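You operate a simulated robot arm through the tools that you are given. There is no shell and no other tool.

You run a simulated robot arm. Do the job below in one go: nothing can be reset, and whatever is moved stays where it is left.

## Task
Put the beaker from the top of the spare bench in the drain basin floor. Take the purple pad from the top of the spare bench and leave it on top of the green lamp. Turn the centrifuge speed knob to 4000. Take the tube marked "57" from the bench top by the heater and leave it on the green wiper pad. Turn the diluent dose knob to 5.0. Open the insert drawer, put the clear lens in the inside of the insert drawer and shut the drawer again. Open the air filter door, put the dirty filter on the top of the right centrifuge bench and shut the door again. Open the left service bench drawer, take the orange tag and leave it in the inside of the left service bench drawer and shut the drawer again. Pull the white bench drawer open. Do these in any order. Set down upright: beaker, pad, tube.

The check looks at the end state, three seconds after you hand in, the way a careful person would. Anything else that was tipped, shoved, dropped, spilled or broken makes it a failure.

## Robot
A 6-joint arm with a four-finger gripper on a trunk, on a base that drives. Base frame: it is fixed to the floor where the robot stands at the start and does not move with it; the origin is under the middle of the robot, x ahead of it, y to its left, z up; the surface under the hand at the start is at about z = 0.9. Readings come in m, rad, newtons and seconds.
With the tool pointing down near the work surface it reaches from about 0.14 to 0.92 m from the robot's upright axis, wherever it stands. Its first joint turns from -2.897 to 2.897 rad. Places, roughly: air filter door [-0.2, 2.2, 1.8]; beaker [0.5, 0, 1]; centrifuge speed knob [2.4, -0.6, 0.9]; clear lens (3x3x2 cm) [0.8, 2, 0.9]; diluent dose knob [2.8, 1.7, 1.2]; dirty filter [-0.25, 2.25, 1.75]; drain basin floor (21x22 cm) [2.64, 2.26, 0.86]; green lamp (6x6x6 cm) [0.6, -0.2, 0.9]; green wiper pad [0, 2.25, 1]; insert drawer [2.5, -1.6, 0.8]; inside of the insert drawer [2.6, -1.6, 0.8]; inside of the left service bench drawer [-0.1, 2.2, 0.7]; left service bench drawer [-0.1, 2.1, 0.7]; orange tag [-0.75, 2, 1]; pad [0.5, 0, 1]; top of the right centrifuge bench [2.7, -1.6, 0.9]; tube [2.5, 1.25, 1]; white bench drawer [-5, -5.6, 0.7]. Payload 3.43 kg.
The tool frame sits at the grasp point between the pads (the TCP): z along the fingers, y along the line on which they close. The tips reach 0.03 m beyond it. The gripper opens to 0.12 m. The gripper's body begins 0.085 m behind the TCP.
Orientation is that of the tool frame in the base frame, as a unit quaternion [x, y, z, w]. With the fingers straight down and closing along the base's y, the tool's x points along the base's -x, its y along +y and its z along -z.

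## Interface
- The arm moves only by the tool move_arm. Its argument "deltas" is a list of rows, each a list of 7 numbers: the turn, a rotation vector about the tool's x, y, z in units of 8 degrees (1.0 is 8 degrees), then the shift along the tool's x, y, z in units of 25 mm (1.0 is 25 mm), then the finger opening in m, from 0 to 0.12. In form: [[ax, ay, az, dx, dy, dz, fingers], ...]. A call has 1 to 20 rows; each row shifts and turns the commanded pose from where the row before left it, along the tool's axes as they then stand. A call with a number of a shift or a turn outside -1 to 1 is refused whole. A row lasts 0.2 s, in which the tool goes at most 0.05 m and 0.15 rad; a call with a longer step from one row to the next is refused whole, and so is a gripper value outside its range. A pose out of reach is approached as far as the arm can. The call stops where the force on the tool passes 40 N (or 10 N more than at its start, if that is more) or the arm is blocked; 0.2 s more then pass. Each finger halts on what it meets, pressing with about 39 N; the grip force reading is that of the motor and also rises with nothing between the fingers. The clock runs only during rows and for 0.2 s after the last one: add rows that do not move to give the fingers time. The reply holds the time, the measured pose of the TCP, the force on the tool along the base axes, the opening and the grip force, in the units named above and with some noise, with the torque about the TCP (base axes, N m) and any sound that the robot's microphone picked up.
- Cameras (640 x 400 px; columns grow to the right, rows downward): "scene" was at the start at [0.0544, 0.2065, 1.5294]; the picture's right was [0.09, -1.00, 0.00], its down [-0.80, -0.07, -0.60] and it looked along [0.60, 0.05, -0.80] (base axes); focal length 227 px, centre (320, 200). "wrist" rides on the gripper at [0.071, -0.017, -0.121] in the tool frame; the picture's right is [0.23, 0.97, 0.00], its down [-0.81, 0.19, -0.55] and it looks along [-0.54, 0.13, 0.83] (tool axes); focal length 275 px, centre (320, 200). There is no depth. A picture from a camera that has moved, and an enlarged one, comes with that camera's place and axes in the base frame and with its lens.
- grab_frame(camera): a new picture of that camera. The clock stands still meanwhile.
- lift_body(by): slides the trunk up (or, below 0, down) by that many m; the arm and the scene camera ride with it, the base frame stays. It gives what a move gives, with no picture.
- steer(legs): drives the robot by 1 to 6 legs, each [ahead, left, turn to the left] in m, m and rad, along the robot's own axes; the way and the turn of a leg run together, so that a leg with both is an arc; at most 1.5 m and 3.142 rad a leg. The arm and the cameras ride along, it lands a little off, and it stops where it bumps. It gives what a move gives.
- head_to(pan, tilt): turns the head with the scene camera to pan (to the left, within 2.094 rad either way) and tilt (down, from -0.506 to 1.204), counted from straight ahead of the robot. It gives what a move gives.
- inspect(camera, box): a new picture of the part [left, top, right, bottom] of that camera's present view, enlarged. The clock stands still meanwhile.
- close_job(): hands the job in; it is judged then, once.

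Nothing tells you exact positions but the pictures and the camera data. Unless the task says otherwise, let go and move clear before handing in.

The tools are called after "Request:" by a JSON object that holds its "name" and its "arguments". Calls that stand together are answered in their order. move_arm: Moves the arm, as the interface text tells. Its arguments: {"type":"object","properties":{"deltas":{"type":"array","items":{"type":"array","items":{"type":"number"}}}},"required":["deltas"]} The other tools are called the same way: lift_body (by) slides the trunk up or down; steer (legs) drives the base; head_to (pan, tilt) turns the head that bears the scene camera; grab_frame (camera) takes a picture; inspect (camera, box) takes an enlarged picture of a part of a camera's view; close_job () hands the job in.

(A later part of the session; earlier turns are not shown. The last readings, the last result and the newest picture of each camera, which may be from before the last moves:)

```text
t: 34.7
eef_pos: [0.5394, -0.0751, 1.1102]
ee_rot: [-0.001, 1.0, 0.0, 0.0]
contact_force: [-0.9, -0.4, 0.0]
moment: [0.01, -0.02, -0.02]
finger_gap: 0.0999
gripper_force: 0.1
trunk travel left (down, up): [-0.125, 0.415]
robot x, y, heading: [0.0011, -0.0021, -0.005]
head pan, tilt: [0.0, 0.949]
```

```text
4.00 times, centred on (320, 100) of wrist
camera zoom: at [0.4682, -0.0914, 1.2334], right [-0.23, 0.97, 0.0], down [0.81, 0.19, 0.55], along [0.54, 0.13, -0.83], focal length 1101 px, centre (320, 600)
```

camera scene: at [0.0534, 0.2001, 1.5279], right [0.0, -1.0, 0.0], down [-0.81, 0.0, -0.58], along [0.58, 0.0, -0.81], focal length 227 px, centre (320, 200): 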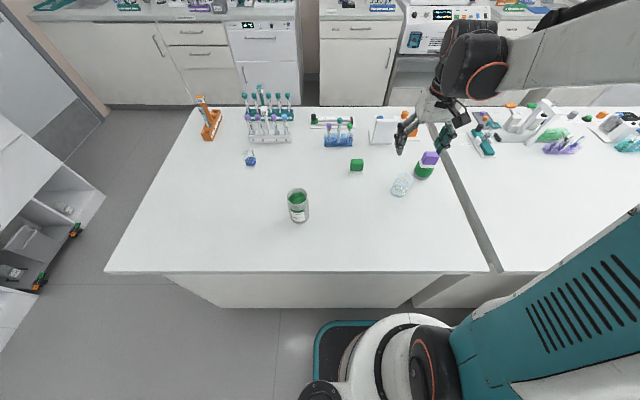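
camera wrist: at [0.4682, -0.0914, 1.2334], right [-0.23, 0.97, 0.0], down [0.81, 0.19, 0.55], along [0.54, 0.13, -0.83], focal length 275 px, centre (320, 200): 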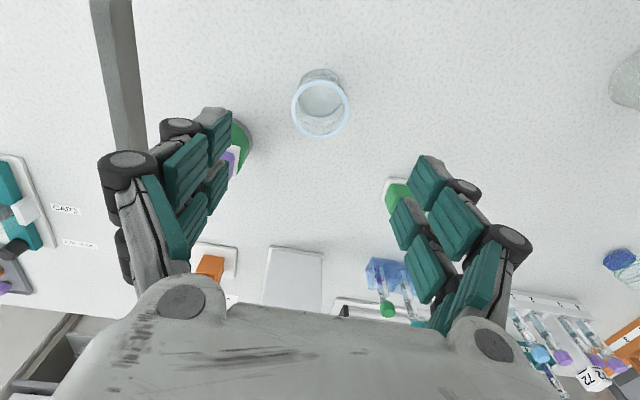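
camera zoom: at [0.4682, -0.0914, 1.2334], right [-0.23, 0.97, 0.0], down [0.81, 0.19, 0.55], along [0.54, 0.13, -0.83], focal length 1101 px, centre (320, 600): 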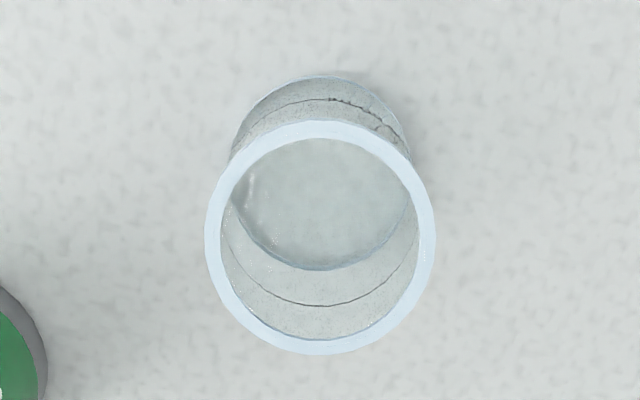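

The beaker is at (0.540, -0.073), about 55 mm wide with its rim near z = 0.968. I'll descend around it and close gently.

Request:
{"name": "move_arm", "arguments": {"deltas": [[0, 0, 0, 0, 0.08, 1, 0.1], [0, 0, 0, 0, 0, 1, 0.1], [0, 0, 0, 0, 0, 1, 0.1], [0, 0, 0, 0, 0, 1, 0.1], [0, 0, 0, 0, 0, 1, 0.1], [0, 0, 0, 0, 0, 1, 0.1], [0, 0, 0, 0, 0, 0.6, 0.1], [0, 0, 0, 0, 0, 0, 0.1]]}}

Request:
{"name": "grab_frame", "arguments": {"camera": "wrist"}}

```text
t: 36.5
eef_pos: [0.5417, -0.0724, 0.9451]
ee_rot: [0.0, 1.0, 0.0, -0.001]
contact_force: [0.1, -0.9, 0.0]
moment: [0.0, 0.02, -0.01]
finger_gap: 0.1001
gripper_force: 0.1
trunk travel left (down, up): [-0.125, 0.415]
robot x, y, heading: [0.0025, 0.0009, -0.0]
head pan, tilt: [0.0, 0.949]
```

```text
taken
camera wrist: at [0.4696, -0.0901, 1.0678], right [-0.23, 0.97, 0.0], down [0.81, 0.19, 0.55], along [0.54, 0.13, -0.83], focal length 275 px, centre (320, 200)
```

wrist: 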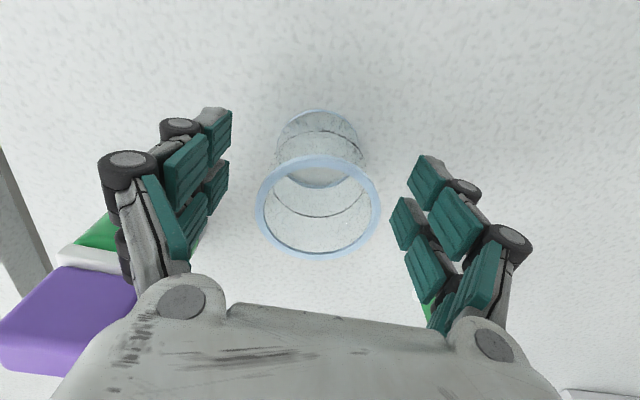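

Request:
{"name": "move_arm", "arguments": {"deltas": [[0, 0, 0, 0, 0, 0, 0.075], [0, 0, 0, 0, 0, 0, 0.06], [0, 0, 0, 0, 0, 0, 0.05], [0, 0, 0, 0, 0, 0, 0.05], [0, 0, 0, 0, 0, 0, 0.05]]}}

Request:
{"name": "grab_frame", "arguments": {"camera": "wrist"}}

```text
t: 37.7
eef_pos: [0.5399, -0.0735, 0.9469]
ee_rot: [-0.001, 1.0, 0.001, 0.0]
contact_force: [-0.1, -0.3, 1.1]
moment: [0.02, 0.0, -0.04]
finger_gap: 0.0514
gripper_force: 22.1
trunk travel left (down, up): [-0.125, 0.415]
robot x, y, heading: [-0.0031, -0.0009, -0.0]
head pan, tilt: [0.0, 0.949]
```

```text
taken
camera wrist: at [0.4695, -0.0901, 1.0681], right [-0.23, 0.97, 0.0], down [0.81, 0.19, 0.55], along [0.54, 0.13, -0.83], focal length 275 px, centre (320, 200)
```

wrist: 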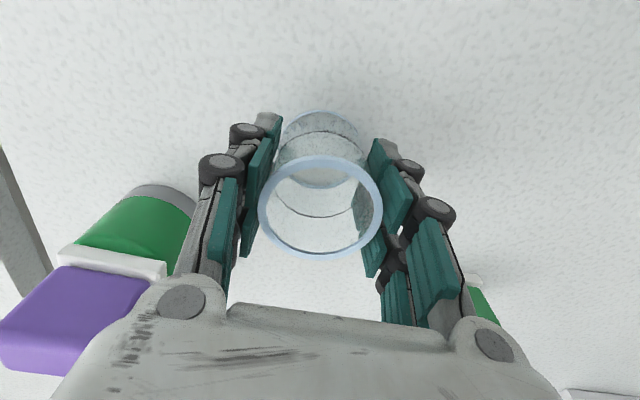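

The beaker is held at about 22 N. I'll lift it straight up and draw it in toward the robot before driving.

Request:
{"name": "move_arm", "arguments": {"deltas": [[0, 0, 0, 0, 0, -0.4, 0.049], [0, 0, 0, 0, 0, -0.8, 0.049], [0, 0, 0, 0, 0, -1, 0.049], [0, 0, 0, 0, 0, -1, 0.049], [0, 0, 0, 0, 0, -1, 0.049], [0, 0, 0, 0, 0, -1, 0.049], [0, 0, 0, 0, 0, -1, 0.049], [0, 0, 0, 0, 0, -1, 0.049], [0, 0, 0, 0.8, 0, 0, 0.049], [0, 0, 0, 0.8, 0, 0, 0.049], [0, 0, 0, 0.8, 0, 0, 0.049], [0, 0, 0, 0.8, 0, 0, 0.049], [0, 0, 0, 0.8, 0, 0, 0.049], [0, 0, 0, 0.8, 0, 0, 0.049], [0, 0, 0, 0, 0, 0, 0.049]]}}

Request:
{"name": "grab_frame", "arguments": {"camera": "wrist"}}

Request:
{"name": "grab_frame", "arguments": {"camera": "scene"}}

```text
t: 40.9
eef_pos: [0.4202, -0.0728, 1.1273]
ee_rot: [0.0, 1.0, 0.0, 0.0]
contact_force: [-0.2, 0.9, -0.1]
moment: [0.0, -0.01, 0.0]
finger_gap: 0.0507
gripper_force: 38.6
trunk travel left (down, up): [-0.125, 0.415]
robot x, y, heading: [0.0023, -0.0013, 0.0]
head pan, tilt: [0.0, 0.949]
```

```text
taken
camera wrist: at [0.3491, -0.0909, 1.2494], right [-0.23, 0.97, 0.0], down [0.81, 0.19, 0.55], along [0.54, 0.13, -0.83], focal length 275 px, centre (320, 200)
```

wrist: 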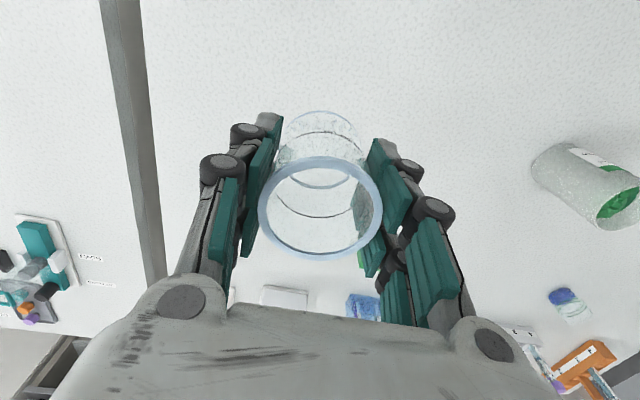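

```text
taken
camera scene: at [0.0532, 0.1999, 1.5279], right [0.0, -1.0, 0.0], down [-0.81, 0.0, -0.58], along [0.58, 0.0, -0.81], focal length 227 px, centre (320, 200)
```

scene: 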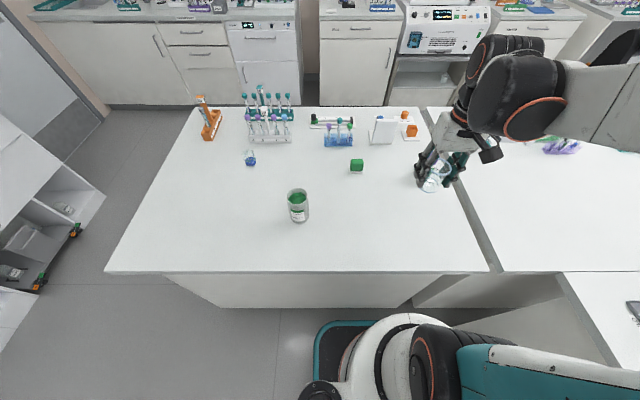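

The beaker is secure. I'll back away from the bench, slide left to clear its end, then drive ahead toward the sink bench, leaving room to the left service bench.

Request:
{"name": "steer", "arguments": {"legs": [[-0.12, 0, 0], [0, 1.35, 0]]}}

Request:
{"name": "head_to", "arguments": {"pan": 0.6, "tilt": 0.5}}

Request:
{"name": "grab_frame", "arguments": {"camera": "scene"}}

Request:
{"name": "head_to", "arguments": {"pan": 1.57, "tilt": 0.3}}

Request:
{"name": "grab_frame", "arguments": {"camera": "scene"}}

```text
t: 48.5
eef_pos: [0.3128, 1.2673, 1.1278]
ee_rot: [0.008, 1.0, 0.0, 0.0]
contact_force: [-0.1, -0.3, 0.4]
moment: [-0.01, -0.01, 0.02]
finger_gap: 0.0506
gripper_force: 39.0
trunk travel left (down, up): [-0.125, 0.415]
robot x, y, heading: [-0.1037, 1.3513, -0.021]
head pan, tilt: [0.0, 0.949]
```

```text
t: 49.5
eef_pos: [0.3133, 1.2687, 1.1276]
ee_rot: [0.008, 1.0, 0.0, 0.001]
contact_force: [-0.1, 0.6, -0.8]
moment: [0.01, 0.01, 0.01]
finger_gap: 0.0511
gripper_force: 38.9
trunk travel left (down, up): [-0.125, 0.415]
robot x, y, heading: [-0.1078, 1.347, -0.021]
head pan, tilt: [0.6, 0.499]
```

```text
taken
camera scene: at [-0.0359, 1.56, 1.5529], right [0.13, -0.99, 0.0], down [-0.59, -0.08, -0.8], along [0.8, 0.11, -0.6], focal length 227 px, centre (320, 200)
```

scene: 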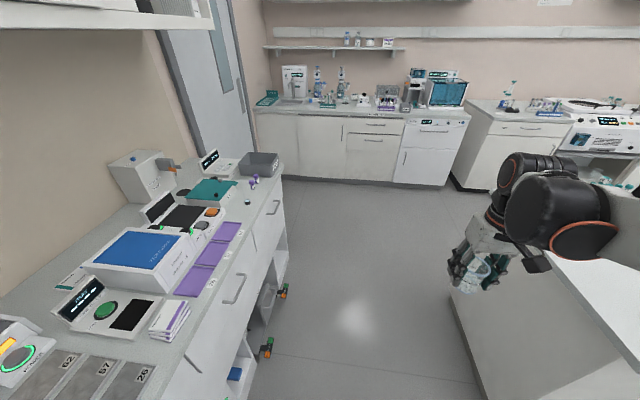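

```text
t: 50.7
eef_pos: [0.3132, 1.2679, 1.1269]
ee_rot: [0.008, 1.0, 0.0, 0.001]
contact_force: [-0.7, 0.8, -0.6]
moment: [0.01, 0.01, -0.01]
finger_gap: 0.0505
gripper_force: 39.1
trunk travel left (down, up): [-0.125, 0.415]
robot x, y, heading: [-0.1075, 1.3442, -0.019]
head pan, tilt: [1.571, 0.3]
```

```text
taken
camera scene: at [-0.034, 1.5606, 1.5584], right [0.14, -0.99, 0.0], down [-0.54, -0.07, -0.84], along [0.83, 0.11, -0.55], focal length 227 px, centre (320, 200)
```

scene: 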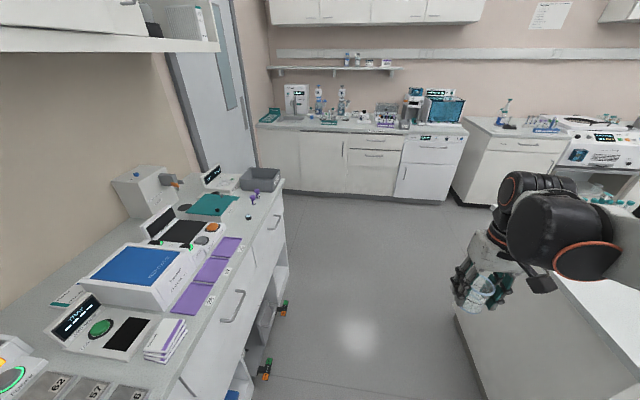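

The head hasn't followed the command, so I'll send it again and look.

Request:
{"name": "head_to", "arguments": {"pan": 1.3, "tilt": 0.35}}

Request:
{"name": "grab_frame", "arguments": {"camera": "scene"}}

```text
t: 51.5
eef_pos: [0.3131, 1.2684, 1.1264]
ee_rot: [0.006, 1.0, 0.0, 0.0]
contact_force: [-0.7, 0.6, 0.2]
moment: [-0.04, 0.0, 0.03]
finger_gap: 0.0506
gripper_force: 38.9
trunk travel left (down, up): [-0.125, 0.415]
robot x, y, heading: [-0.1041, 1.3482, -0.017]
head pan, tilt: [1.3, 0.351]
```

```text
taken
camera scene: at [-0.0332, 1.5608, 1.561], right [0.14, -0.99, 0.0], down [-0.52, -0.07, -0.85], along [0.85, 0.12, -0.52], focal length 227 px, centre (320, 200)
```

scene: 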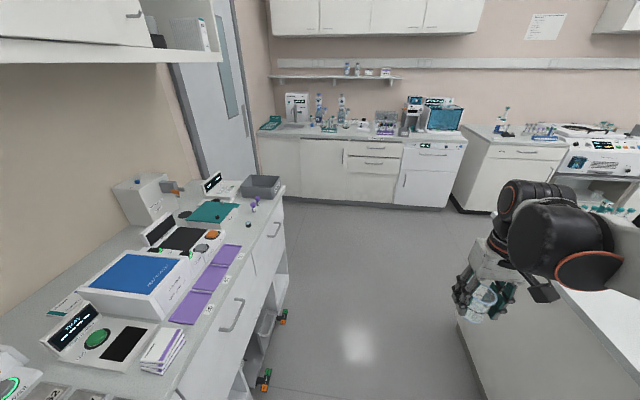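

The head is stuck near pan 0.14, so I'll rely on the camera data given with each picture. I'll zoom in on the left bench and the sink bench from here.

Request:
{"name": "inspect", "arguments": {"camera": "scene", "box": [0, 150, 300, 400]}}

Request:
{"name": "inspect", "arguments": {"camera": "scene", "box": [250, 60, 480, 210]}}

Request:
{"name": "head_to", "arguments": {"pan": 0.5, "tilt": 0.6}}

Request:
{"name": "grab_frame", "arguments": {"camera": "scene"}}

```text
1.60 times, centred on (150, 275) of scene
camera zoom: at [-0.0332, 1.5608, 1.561], right [0.14, -0.99, 0.0], down [-0.52, -0.07, -0.85], along [0.85, 0.12, -0.52], focal length 363 px, centre (592, 80)
```

zoom: 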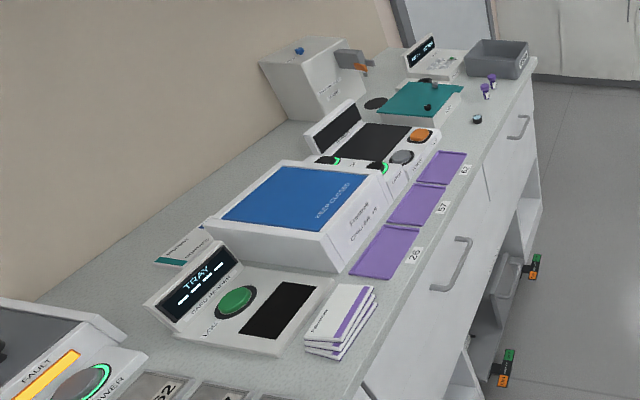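

```text
2.67 times, centred on (365, 135) of scene
camera zoom: at [-0.0332, 1.5608, 1.561], right [0.14, -0.99, 0.0], down [-0.52, -0.07, -0.85], along [0.85, 0.12, -0.52], focal length 605 px, centre (200, 373)
```

zoom: 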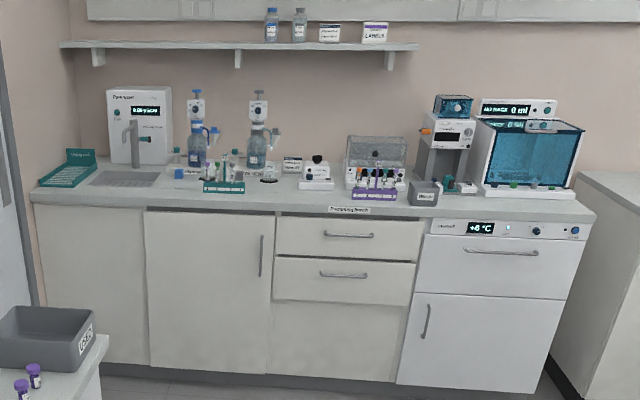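

```text
t: 52.6
eef_pos: [0.3149, 1.2677, 1.1275]
ee_rot: [0.008, 1.0, 0.0, 0.001]
contact_force: [0.6, 0.4, 0.5]
moment: [-0.01, 0.0, -0.01]
finger_gap: 0.0507
gripper_force: 39.6
trunk travel left (down, up): [-0.125, 0.415]
robot x, y, heading: [-0.106, 1.3485, -0.019]
head pan, tilt: [0.499, 0.6]
```

```text
taken
camera scene: at [-0.034, 1.5615, 1.5587], right [0.14, -0.99, 0.0], down [-0.54, -0.08, -0.84], along [0.83, 0.12, -0.54], focal length 227 px, centre (320, 200)
```

scene: 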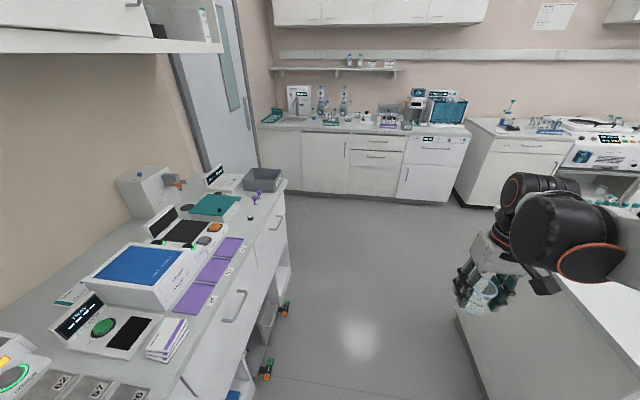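

The sink basin is at the left end of the wall bench, whose front edge is near x = 2.26. I'll drive ahead past the spare bench, then diagonally to about (1.9, 2.05), facing the sink.

Request:
{"name": "steer", "arguments": {"legs": [[1.5, 0.0, 0.02], [0.42, 0.7, 0.0]]}}

Request:
{"name": "head_to", "arguments": {"pan": 0.0, "tilt": 0.6}}

Request:
{"name": "grab_frame", "arguments": {"camera": "scene"}}

Request:
{"name": "grab_frame", "arguments": {"camera": "wrist"}}

```text
t: 64.0
eef_pos: [2.2261, 1.9565, 1.1271]
ee_rot: [0.004, 1.0, 0.0, 0.001]
contact_force: [-0.4, 0.1, -0.2]
moment: [0.02, 0.02, 0.02]
finger_gap: 0.0505
gripper_force: 38.9
trunk travel left (down, up): [-0.125, 0.415]
robot x, y, heading: [1.8043, 2.031, -0.013]
head pan, tilt: [0.499, 0.6]
```

```text
t: 64.9
eef_pos: [2.2266, 1.9571, 1.1261]
ee_rot: [0.003, 1.0, 0.0, 0.0]
contact_force: [0.1, 0.5, -0.5]
moment: [-0.01, -0.01, -0.01]
finger_gap: 0.0504
gripper_force: 38.8
trunk travel left (down, up): [-0.125, 0.415]
robot x, y, heading: [1.8076, 2.0328, -0.007]
head pan, tilt: [0.0, 0.6]
```

```text
taken
camera scene: at [1.8729, 2.2476, 1.5513], right [0.17, -0.99, 0.0], down [-0.6, -0.1, -0.79], along [0.78, 0.13, -0.61], focal length 227 px, centre (320, 200)
```

scene: 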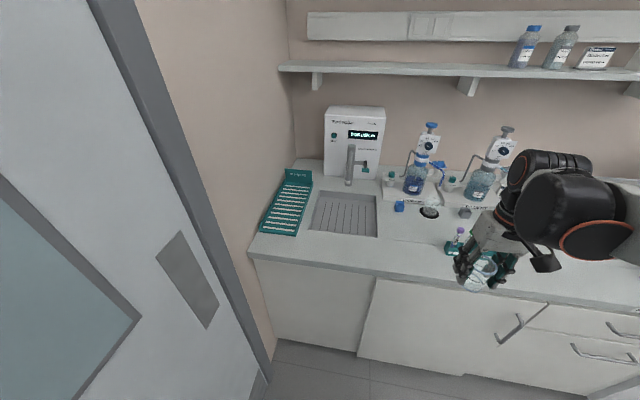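

```text
taken
camera wrist: at [2.1548, 1.94, 1.2494], right [-0.22, 0.97, 0.0], down [0.81, 0.19, 0.55], along [0.54, 0.12, -0.83], focal length 275 px, centre (320, 200)
```

wrist: 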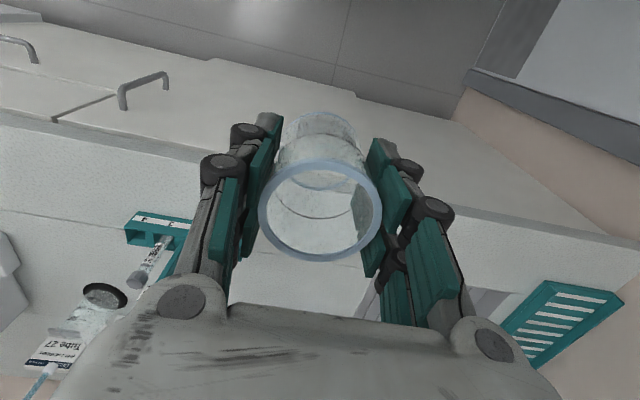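

The basin opening spans about x 2.51 to 2.79 and y 2.12 to 2.40. I'll zoom in on the faucet and the surroundings before reaching in.

Request:
{"name": "inspect", "arguments": {"camera": "scene", "box": [250, 90, 410, 260]}}

Request:
{"name": "inspect", "arguments": {"camera": "scene", "box": [370, 100, 520, 260]}}

```text
2.35 times, centred on (330, 175) of scene
camera zoom: at [1.8729, 2.2476, 1.5513], right [0.17, -0.99, 0.0], down [-0.6, -0.1, -0.79], along [0.78, 0.13, -0.61], focal length 534 px, centre (296, 259)
```

zoom: 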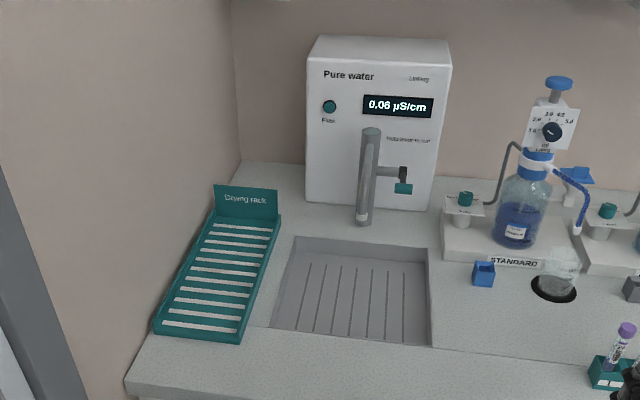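

```text
2.50 times, centred on (445, 180) of scene
camera zoom: at [1.8729, 2.2476, 1.5513], right [0.17, -0.99, 0.0], down [-0.6, -0.1, -0.79], along [0.78, 0.13, -0.61], focal length 567 px, centre (8, 250)
```

zoom: 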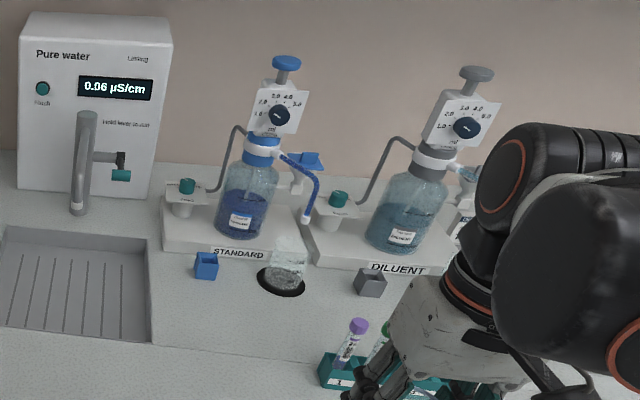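

The water tap hangs over the back of the basin at x > 2.7, so I'll set the beaker in the near part at about (2.60, 2.24). First I move over it at the current height.

Request:
{"name": "move_arm", "arguments": {"deltas": [[0, 0, 0, -0.747, 0.566, 0, 0.049], [0, 0, 0, -0.747, 0.566, 0, 0.049], [0, 0, 0, -0.747, 0.566, 0, 0.049], [0, 0, 0, -0.747, 0.566, 0, 0.049], [0, 0, 0, -0.747, 0.566, 0, 0.049], [0, 0, 0, -0.747, 0.566, 0, 0.049], [0, 0, 0, -0.747, 0.566, 0, 0.049], [0, 0, 0, -0.747, 0.566, 0, 0.049], [0, 0, 0, -0.747, 0.566, 0, 0.049], [0, 0, 0, -0.747, 0.566, 0, 0.049], [0, 0, 0, -0.747, 0.566, 0, 0.049], [0, 0, 0, -0.747, 0.566, 0, 0.049], [0, 0, 0, -0.747, 0.566, 0, 0.049], [0, 0, 0, -0.747, 0.566, 0, 0.049], [0, 0, 0, -0.747, 0.566, 0, 0.049], [0, 0, 0, -0.747, 0.566, 0, 0.049], [0, 0, 0, -0.747, 0.566, 0, 0.049], [0, 0, 0, -0.747, 0.566, 0, 0.049], [0, 0, 0, -0.747, 0.566, 0, 0.049], [0, 0, 0, -0.747, 0.566, 0, 0.049]]}}

Request:
{"name": "grab_frame", "arguments": {"camera": "wrist"}}

Request:
{"name": "grab_frame", "arguments": {"camera": "scene"}}

```text
t: 69.1
eef_pos: [2.6044, 2.2355, 1.1281]
ee_rot: [0.003, 1.0, 0.0, -0.001]
contact_force: [0.2, -0.7, -0.3]
moment: [0.0, -0.02, -0.01]
finger_gap: 0.0507
gripper_force: 38.9
trunk travel left (down, up): [-0.125, 0.415]
robot x, y, heading: [1.8017, 2.034, -0.01]
head pan, tilt: [0.0, 0.6]
```

```text
taken
camera wrist: at [2.5328, 2.2195, 1.2505], right [-0.22, 0.97, 0.0], down [0.81, 0.19, 0.55], along [0.54, 0.12, -0.83], focal length 275 px, centre (320, 200)
```

wrist: 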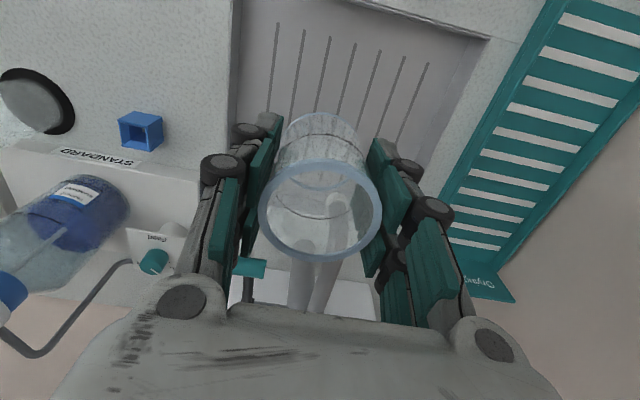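

```text
taken
camera scene: at [1.8767, 2.2326, 1.5562], right [-0.01, -1.0, 0.0], down [-0.57, 0.0, -0.82], along [0.82, -0.01, -0.57], focal length 227 px, centre (320, 200)
```

scene: 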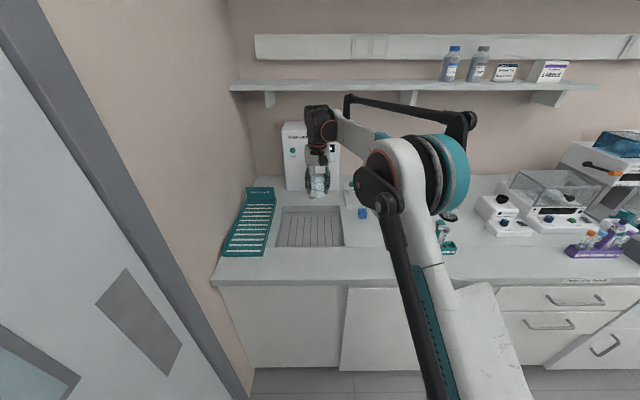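

I'll take a closer look at where the tap's outlet is relative to the held beaker.

Request:
{"name": "inspect", "arguments": {"camera": "wrist", "box": [200, 100, 460, 320]}}

Request:
{"name": "inspect", "arguments": {"camera": "scene", "box": [210, 90, 410, 270]}}

```text
1.82 times, centred on (330, 210) of wrist
camera zoom: at [2.5328, 2.2195, 1.2505], right [-0.22, 0.97, 0.0], down [0.81, 0.19, 0.55], along [0.54, 0.12, -0.83], focal length 500 px, centre (302, 182)
```

zoom: 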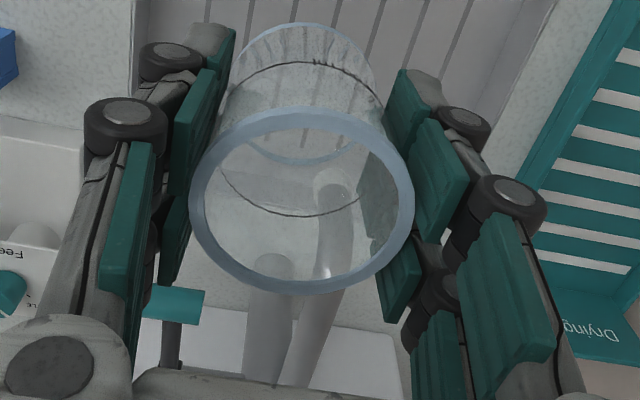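

```text
2.22 times, centred on (310, 180) of scene
camera zoom: at [1.8767, 2.2326, 1.5562], right [-0.01, -1.0, 0.0], down [-0.57, 0.0, -0.82], along [0.82, -0.01, -0.57], focal length 504 px, centre (342, 244)
```

zoom: 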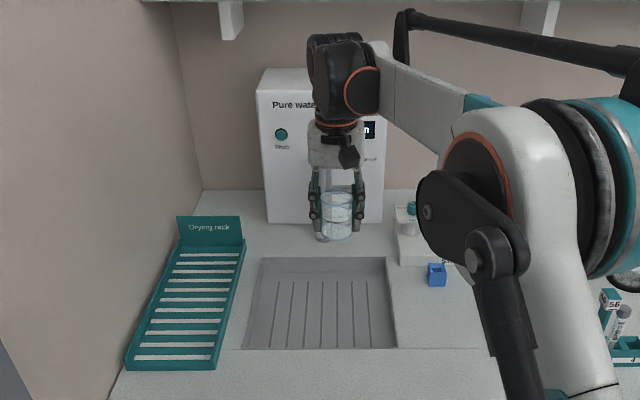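

The tap outlet is near (2.68, 2.265, 1.02), so I'll shift the beaker a little nearer and to the right, to (2.58, 2.215), and lower it there.

Request:
{"name": "move_arm", "arguments": {"deltas": [[0, 0, 0, 0.48, -0.4, 0, 0.049], [0, 0, 0, 0.48, -0.4, 0, 0.049], [0, 0, 0, 0, 0, 0.8, 0.049], [0, 0, 0, 0, 0, 0.8, 0.049], [0, 0, 0, 0, 0, 0.8, 0.049], [0, 0, 0, 0, 0, 0.8, 0.049], [0, 0, 0, 0, 0, 0.8, 0.049], [0, 0, 0, 0, 0, 0.8, 0.049], [0, 0, 0, 0, 0, 0.8, 0.049], [0, 0, 0, 0, 0, 0, 0.049]]}}

Request:
{"name": "grab_frame", "arguments": {"camera": "wrist"}}

Request:
{"name": "inspect", "arguments": {"camera": "scene", "box": [210, 90, 410, 270]}}

```text
t: 71.3
eef_pos: [2.5774, 2.2153, 0.9869]
ee_rot: [0.003, 1.0, 0.0, 0.001]
contact_force: [0.4, 0.1, -1.3]
moment: [0.01, 0.01, -0.02]
finger_gap: 0.0502
gripper_force: 38.9
trunk travel left (down, up): [-0.125, 0.415]
robot x, y, heading: [1.803, 2.0358, -0.007]
head pan, tilt: [0.0, 0.6]
```

```text
taken
camera wrist: at [2.5075, 2.1988, 1.1098], right [-0.22, 0.97, 0.0], down [0.81, 0.19, 0.55], along [0.54, 0.12, -0.83], focal length 275 px, centre (320, 200)
```

wrist: 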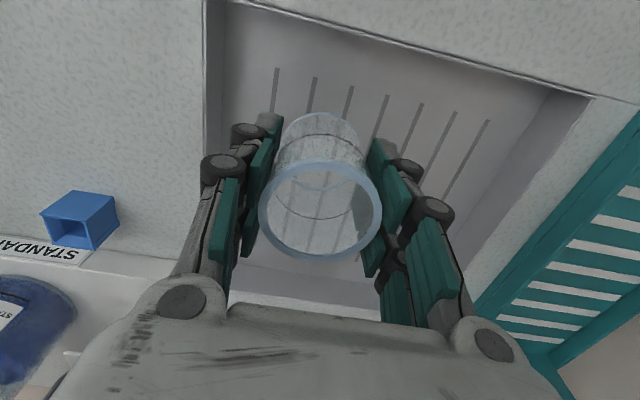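

```text
2.22 times, centred on (310, 180) of scene
camera zoom: at [1.8766, 2.2325, 1.5563], right [-0.01, -1.0, 0.0], down [-0.57, 0.0, -0.82], along [0.82, -0.01, -0.57], focal length 504 px, centre (342, 244)
```

zoom: 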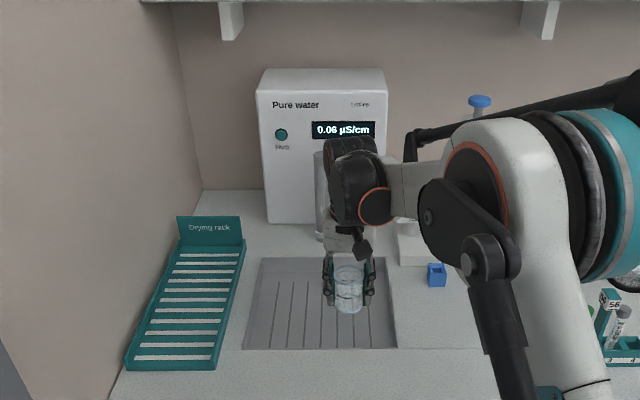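

Clear of the tap and the basin walls. I'll lower slowly to the floor.

Request:
{"name": "move_arm", "arguments": {"deltas": [[0, 0, 0, 0, 0, 0.6, 0.049], [0, 0, 0, 0, 0, 0.6, 0.049], [0, 0, 0, 0, 0, 0.6, 0.049], [0, 0, 0, 0, 0, 0.6, 0.049], [0, 0, 0, 0, 0, 0.2, 0.049], [0, 0, 0, 0, 0, 0, 0.049]]}}

Request:
{"name": "move_arm", "arguments": {"deltas": [[0, 0, 0, 0, 0, 0.2, 0.049], [0, 0, 0, 0, 0, 0, 0.049]]}}

```text
t: 72.7
eef_pos: [2.58, 2.2148, 0.9215]
ee_rot: [0.004, 1.0, 0.0, 0.001]
contact_force: [-0.2, -0.1, 0.0]
moment: [0.01, -0.02, 0.02]
finger_gap: 0.0503
gripper_force: 38.9
trunk travel left (down, up): [-0.125, 0.415]
robot x, y, heading: [1.8016, 2.0325, -0.007]
head pan, tilt: [0.0, 0.6]
```

```text
t: 73.3
eef_pos: [2.5795, 2.2152, 0.9162]
ee_rot: [0.004, 1.0, 0.0, 0.001]
contact_force: [0.0, 0.3, -0.3]
moment: [0.03, -0.01, 0.0]
finger_gap: 0.0503
gripper_force: 39.4
trunk travel left (down, up): [-0.125, 0.415]
robot x, y, heading: [1.8078, 2.0336, -0.012]
head pan, tilt: [0.0, 0.6]
```

Request:
{"name": "move_arm", "arguments": {"deltas": [[0, 0, 0, 0, 0, 0.2, 0.049], [0, 0, 0, 0, 0, 0, 0.049]]}}

Request:
{"name": "move_arm", "arguments": {"deltas": [[0, 0, 0, 0, 0, 0.1, 0.049], [0, 0, 0, 0, 0, 0, 0.049]]}}

Request:
{"name": "move_arm", "arguments": {"deltas": [[0, 0, 0, 0, 0, 0.1, 0.049], [0, 0, 0, 0, 0, 0, 0.049]]}}

```text
t: 73.9
eef_pos: [2.5785, 2.2149, 0.9114]
ee_rot: [0.003, 1.0, 0.0, -0.001]
contact_force: [0.0, 0.8, 0.3]
moment: [0.03, 0.01, -0.01]
finger_gap: 0.0505
gripper_force: 38.7
trunk travel left (down, up): [-0.125, 0.415]
robot x, y, heading: [1.8076, 2.0329, -0.005]
head pan, tilt: [0.0, 0.6]
```

```text
t: 74.5
eef_pos: [2.5786, 2.2171, 0.9091]
ee_rot: [0.004, 1.0, 0.0, 0.0]
contact_force: [0.2, -0.1, -1.1]
moment: [0.0, 0.01, -0.02]
finger_gap: 0.0505
gripper_force: 38.7
trunk travel left (down, up): [-0.125, 0.415]
robot x, y, heading: [1.8029, 2.036, -0.008]
head pan, tilt: [0.0, 0.6]
```

```text
t: 75.1
eef_pos: [2.5788, 2.2164, 0.9072]
ee_rot: [0.003, 1.0, 0.0, 0.0]
contact_force: [0.2, 0.0, -0.9]
moment: [-0.02, 0.01, 0.02]
finger_gap: 0.0508
gripper_force: 38.8
trunk travel left (down, up): [-0.125, 0.415]
robot x, y, heading: [1.8086, 2.0331, -0.005]
head pan, tilt: [0.0, 0.6]
```

Request:
{"name": "move_arm", "arguments": {"deltas": [[0, 0, 0, 0, 0, 0.1, 0.049], [0, 0, 0, 0, 0, 0, 0.049]]}}

Request:
{"name": "move_arm", "arguments": {"deltas": [[0, 0, 0, 0, 0, 0.1, 0.049], [0, 0, 0, 0, 0, 0, 0.049]]}}

Request:
{"name": "grab_frame", "arguments": {"camera": "wrist"}}

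```text
t: 75.7
eef_pos: [2.5791, 2.215, 0.9062]
ee_rot: [0.004, 1.0, 0.0, 0.001]
contact_force: [5.4, 1.5, 18.4]
moment: [-0.01, -0.24, 0.0]
finger_gap: 0.0505
gripper_force: 39.1
trunk travel left (down, up): [-0.125, 0.415]
robot x, y, heading: [1.8061, 2.0364, -0.01]
head pan, tilt: [0.0, 0.6]
```

```text
t: 76.3
eef_pos: [2.5778, 2.2164, 0.9034]
ee_rot: [0.003, 1.0, 0.0, 0.002]
contact_force: [6.0, 1.4, 31.3]
moment: [0.06, -0.22, 0.06]
finger_gap: 0.0507
gripper_force: 38.7
trunk travel left (down, up): [-0.125, 0.415]
robot x, y, heading: [1.8032, 2.0304, -0.007]
head pan, tilt: [0.0, 0.6]
```

```text
taken
camera wrist: at [2.5063, 2.1992, 1.0255], right [-0.22, 0.97, 0.0], down [0.81, 0.19, 0.55], along [0.54, 0.12, -0.83], focal length 275 px, centre (320, 200)
```

wrist: 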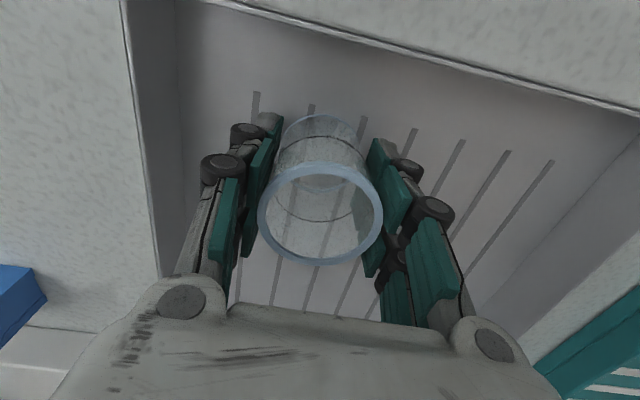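

The beaker touches the floor. I'll relieve the pressure, open the fingers and rise.

Request:
{"name": "move_arm", "arguments": {"deltas": [[0, 0, 0, 0, 0, -0.17, 0.049], [0, 0, 0, 0, 0, 0, 0.049], [0, 0, 0, 0, 0, 0, 0.06], [0, 0, 0, 0, 0, 0, 0.075], [0, 0, 0, 0, 0, 0, 0.08], [0, 0, 0, 0, 0, 0, 0.08]]}}

Request:
{"name": "grab_frame", "arguments": {"camera": "wrist"}}

```text
t: 77.7
eef_pos: [2.5782, 2.2159, 0.9045]
ee_rot: [0.003, 1.0, 0.0, -0.001]
contact_force: [0.0, -0.1, 0.6]
moment: [-0.02, 0.01, 0.02]
finger_gap: 0.0801
gripper_force: 0.1
trunk travel left (down, up): [-0.125, 0.415]
robot x, y, heading: [1.8052, 2.0351, -0.005]
head pan, tilt: [0.0, 0.6]
```

```text
taken
camera wrist: at [2.5076, 2.1992, 1.0277], right [-0.22, 0.97, 0.0], down [0.81, 0.19, 0.55], along [0.54, 0.12, -0.83], focal length 275 px, centre (320, 200)
```

wrist: 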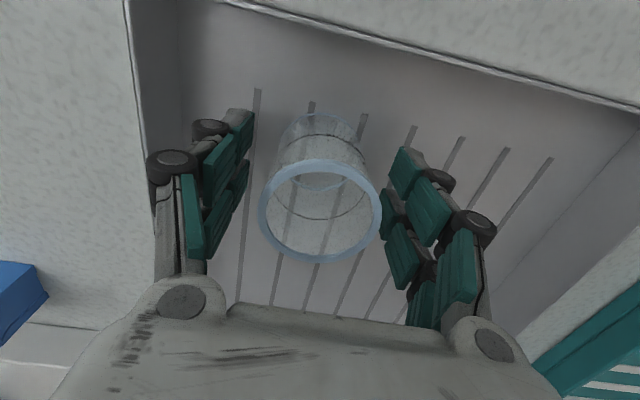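

The beaker stands upright in the basin. I'll go straight up, then pull back.

Request:
{"name": "move_arm", "arguments": {"deltas": [[0, 0, 0, 0, 0, -0.3, 0.085], [0, 0, 0, 0, 0, -0.6, 0.085], [0, 0, 0, 0, 0, -1, 0.085], [0, 0, 0, 0, 0, -1, 0.085], [0, 0, 0, 0, 0, -1, 0.085], [0, 0, 0, 0, 0, -1, 0.085], [0, 0, 0, 0, 0, -1, 0.085], [0, 0, 0, 0, 0, -1, 0.085], [0, 0, 0, 0, 0, -1, 0.085], [0, 0, 0, 0, 0, -1, 0.085], [0, 0, 0, 1, 0, 0, 0.085], [0, 0, 0, 1, -0.5, 0, 0.085], [0, 0, 0, 1, -0.5, 0, 0.085], [0, 0, 0, 1, -0.5, 0, 0.085], [0, 0, 0, 1, -0.5, 0, 0.085], [0, 0, 0, 1, -0.5, 0, 0.085], [0, 0, 0, 1, 0, 0, 0.085], [0, 0, 0, 1, 0, 0, 0.085], [0, 0, 0, 0, 0, 0, 0.085]]}}

Request:
{"name": "grab_frame", "arguments": {"camera": "scene"}}

Request:
{"name": "grab_frame", "arguments": {"camera": "wrist"}}

```text
t: 81.7
eef_pos: [2.3786, 2.153, 1.13]
ee_rot: [0.004, 1.0, 0.0, -0.001]
contact_force: [0.3, 1.3, -0.1]
moment: [-0.01, -0.01, 0.02]
finger_gap: 0.085
gripper_force: 0.1
trunk travel left (down, up): [-0.125, 0.415]
robot x, y, heading: [1.8095, 2.0358, -0.008]
head pan, tilt: [0.0, 0.6]
```

```text
taken
camera scene: at [1.876, 2.2324, 1.5563], right [-0.01, -1.0, 0.0], down [-0.56, 0.0, -0.83], along [0.83, -0.01, -0.56], focal length 227 px, centre (320, 200)
```

scene: 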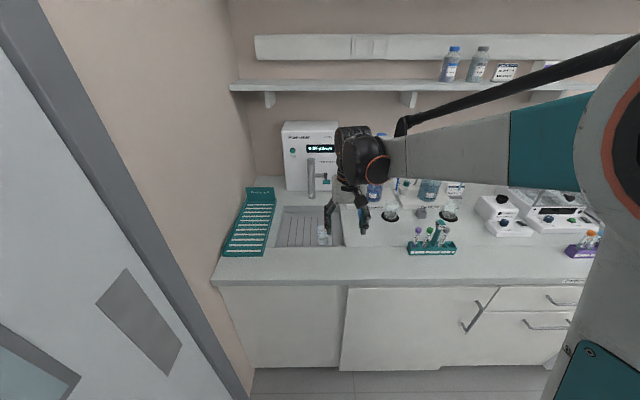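

```text
taken
camera wrist: at [2.3068, 2.1374, 1.2523], right [-0.22, 0.97, 0.0], down [0.81, 0.19, 0.55], along [0.54, 0.12, -0.83], focal length 275 px, centre (320, 200)
```

wrist: 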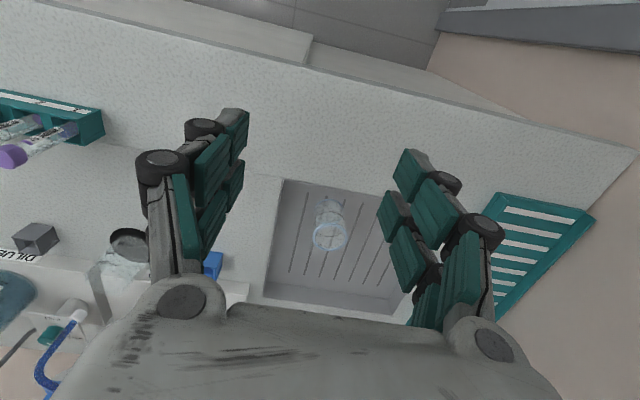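

The beaker is set in the basin. Next is the DILUENT dose knob on the bottle-top dispenser, so I'll look at it closely.

Request:
{"name": "inspect", "arguments": {"camera": "scene", "box": [350, 130, 480, 260]}}

Request:
{"name": "inspect", "arguments": {"camera": "wrist", "box": [0, 100, 240, 400]}}

```text
3.08 times, centred on (415, 195) of scene
camera zoom: at [1.876, 2.2324, 1.5563], right [-0.01, -1.0, 0.0], down [-0.56, 0.0, -0.83], along [0.83, -0.01, -0.56], focal length 698 px, centre (28, 215)
```

zoom: 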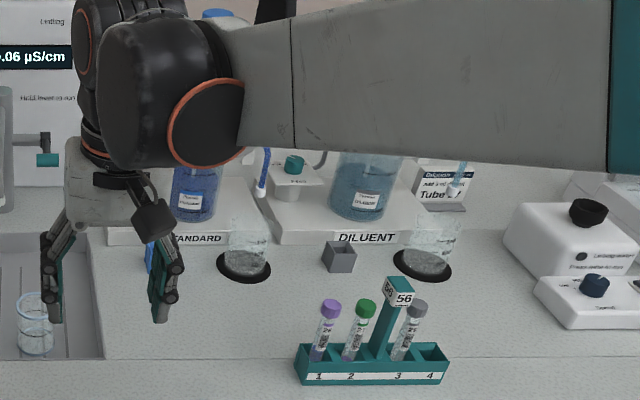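

```text
1.33 times, centred on (120, 250) of wrist
camera zoom: at [2.3068, 2.1374, 1.2523], right [-0.22, 0.97, 0.0], down [0.81, 0.19, 0.55], along [0.54, 0.12, -0.83], focal length 367 px, centre (587, 133)
```

zoom: 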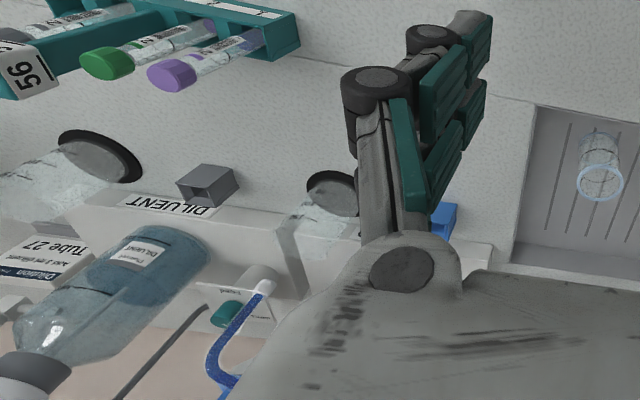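

I'll retract the arm over the bench edge, then slide right so the dispenser is in good view.

Request:
{"name": "move_arm", "arguments": {"deltas": [[0, 0, 0, 1, -0.8, 0, 0.085], [0, 0, 0, 1, -0.8, 0, 0.085], [0, 0, 0, 1, -0.8, 0, 0.085], [0, 0, 0, 1, -0.8, 0, 0.085], [0, 0, 0, 1, -0.8, 0, 0.085], [0, 0, 0, 1, -0.8, 0, 0.085], [0, 0, 0, 1, -0.8, 0, 0.085], [0, 0, 0, 1, -0.8, 0, 0.085], [0, 0, 0, 0, 0, 0, 0.085]]}}

Request:
{"name": "steer", "arguments": {"legs": [[0, -0.4, 0]]}}

Request:
{"name": "head_to", "arguments": {"pan": 0.0, "tilt": 0.45}}

Request:
{"name": "grab_frame", "arguments": {"camera": "scene"}}

```text
t: 83.7
eef_pos: [2.1762, 1.9954, 1.1305]
ee_rot: [0.004, 1.0, 0.0, 0.0]
contact_force: [-0.5, -0.4, -0.5]
moment: [0.02, -0.03, 0.03]
finger_gap: 0.0852
gripper_force: 0.2
trunk travel left (down, up): [-0.125, 0.415]
robot x, y, heading: [1.8071, 2.0344, -0.005]
head pan, tilt: [0.0, 0.6]
```

```text
t: 86.2
eef_pos: [2.1749, 1.5882, 1.1289]
ee_rot: [0.003, 1.0, -0.001, 0.001]
contact_force: [0.7, -0.5, -0.5]
moment: [0.04, 0.04, -0.01]
finger_gap: 0.085
gripper_force: 0.0
trunk travel left (down, up): [-0.125, 0.415]
robot x, y, heading: [1.8014, 1.6237, -0.007]
head pan, tilt: [0.0, 0.6]
```

```text
t: 86.9
eef_pos: [2.1744, 1.5884, 1.129]
ee_rot: [0.003, 1.0, 0.0, 0.001]
contact_force: [0.2, 0.0, 0.1]
moment: [0.04, 0.0, -0.02]
finger_gap: 0.0852
gripper_force: 0.1
trunk travel left (down, up): [-0.125, 0.415]
robot x, y, heading: [1.8056, 1.628, -0.006]
head pan, tilt: [0.0, 0.45]
```

```text
taken
camera scene: at [1.8763, 1.8255, 1.5698], right [-0.01, -1.0, 0.0], down [-0.44, 0.0, -0.9], along [0.9, -0.01, -0.44], focal length 227 px, centre (320, 200)
```

scene: 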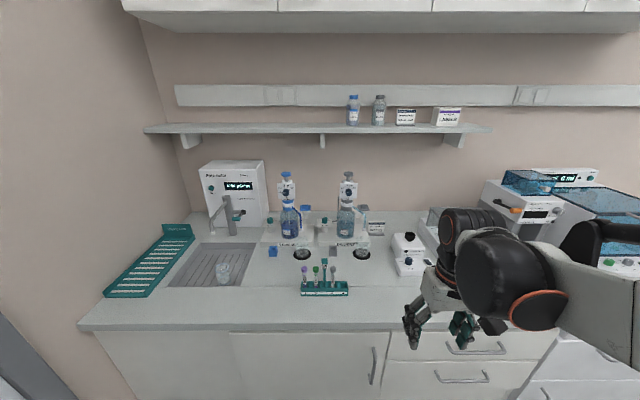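

Request:
{"name": "inspect", "arguments": {"camera": "scene", "box": [320, 160, 380, 250]}}

Request:
{"name": "inspect", "arguments": {"camera": "scene", "box": [335, 165, 365, 205]}}

Request:
{"name": "inspect", "arguments": {"camera": "scene", "box": [380, 150, 640, 320]}}

```text
4.44 times, centred on (350, 205) of scene
camera zoom: at [1.8763, 1.8255, 1.5698], right [-0.01, -1.0, 0.0], down [-0.44, 0.0, -0.9], along [0.9, -0.01, -0.44], focal length 1008 px, centre (187, 178)
```

zoom: 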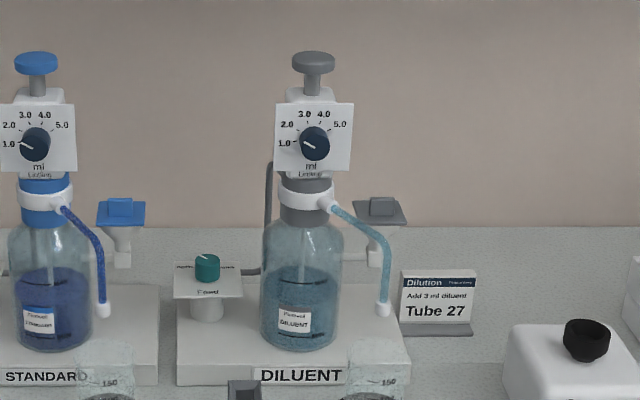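

```text
10.00 times, centred on (350, 185) of scene
camera zoom: at [1.8763, 1.8255, 1.5698], right [-0.01, -1.0, 0.0], down [-0.44, 0.0, -0.9], along [0.9, -0.01, -0.44], focal length 2269 px, centre (20, 350)
```

zoom: 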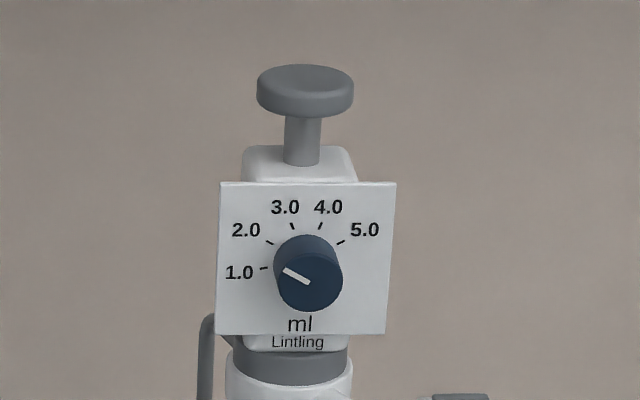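

```text
2.35 times, centred on (510, 235) of scene
camera zoom: at [1.8763, 1.8255, 1.5698], right [-0.01, -1.0, 0.0], down [-0.44, 0.0, -0.9], along [0.9, -0.01, -0.44], focal length 534 px, centre (-127, 118)
```

zoom: 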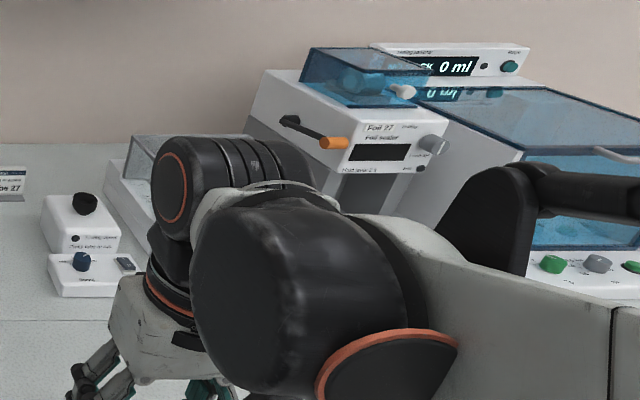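

The dial reads roughly 1 to 2 ml now, and 5.0 is at the upper right, about 52° clockwise from vertical. The knob is near (2.77, 1.69, 1.17), so I'll drive a bit closer and turn the tool to point forward.

Request:
{"name": "steer", "arguments": {"legs": [[0.11, -0.08, 0]]}}

Request:
{"name": "move_arm", "arguments": {"deltas": [[0, -0.9375, 0, 0, 0, 0, 0.06], [0, -0.9375, 0, 0, 0, 0, 0.06], [0, -0.9375, 0, 0, 0, 0, 0.06], [0, -0.9375, 0, 0, 0, 0, 0.06], [0, -0.9375, 0, 0, 0, 0, 0.06], [0, -0.9375, 0, 0, 0, 0, 0.06], [0, -0.9375, 0, 0, 0, 0, 0.06], [0, -0.9375, 0, 0, 0, 0, 0.06], [0, -0.9375, 0, 0, 0, 0, 0.06], [0, -0.9375, 0, 0, 0, 0, 0.06], [0, -0.9375, 0, 0, 0, 0, 0.06], [0, -0.9375, 0, 0, 0, 0, 0.06], [0, 0, 0, 0, 0, 0, 0.06]]}}

Request:
{"name": "grab_frame", "arguments": {"camera": "scene"}}

Request:
{"name": "grab_frame", "arguments": {"camera": "wrist"}}

```text
t: 88.3
eef_pos: [2.2863, 1.5058, 1.1302]
ee_rot: [0.003, 1.0, 0.001, 0.0]
contact_force: [0.5, -0.1, 0.4]
moment: [-0.05, 0.01, -0.03]
finger_gap: 0.0849
gripper_force: 0.1
trunk travel left (down, up): [-0.125, 0.415]
robot x, y, heading: [1.9142, 1.5463, -0.01]
head pan, tilt: [0.0, 0.45]
```

```text
t: 90.7
eef_pos: [2.3387, 1.4862, 1.1843]
ee_rot: [0.003, 0.762, -0.003, 0.648]
contact_force: [-1.5, 0.5, 0.7]
moment: [-0.02, 0.0, -0.05]
finger_gap: 0.06
gripper_force: 0.0
out of reach, approached as far as the arm can: row 11
trunk travel left (down, up): [-0.125, 0.415]
robot x, y, heading: [1.9165, 1.5491, -0.013]
head pan, tilt: [0.0, 0.45]
stopped in row 11: the arm was blocked; the commanded pose is now the measured one
```

```text
taken
camera scene: at [1.9856, 1.7441, 1.5699], right [-0.01, -1.0, 0.0], down [-0.43, 0.0, -0.9], along [0.9, -0.01, -0.43], focal length 227 px, centre (320, 200)
```

scene: 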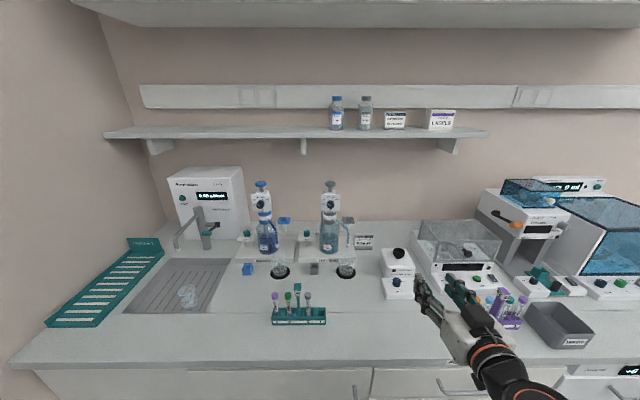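

```text
taken
camera wrist: at [2.2085, 1.47, 1.1357], right [-0.03, 0.97, -0.23], down [-0.41, 0.2, 0.89], along [0.91, 0.12, 0.4], focal length 275 px, centre (320, 200)
```

wrist: 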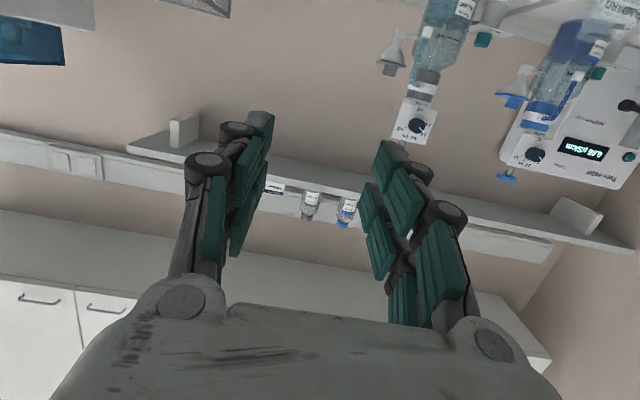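

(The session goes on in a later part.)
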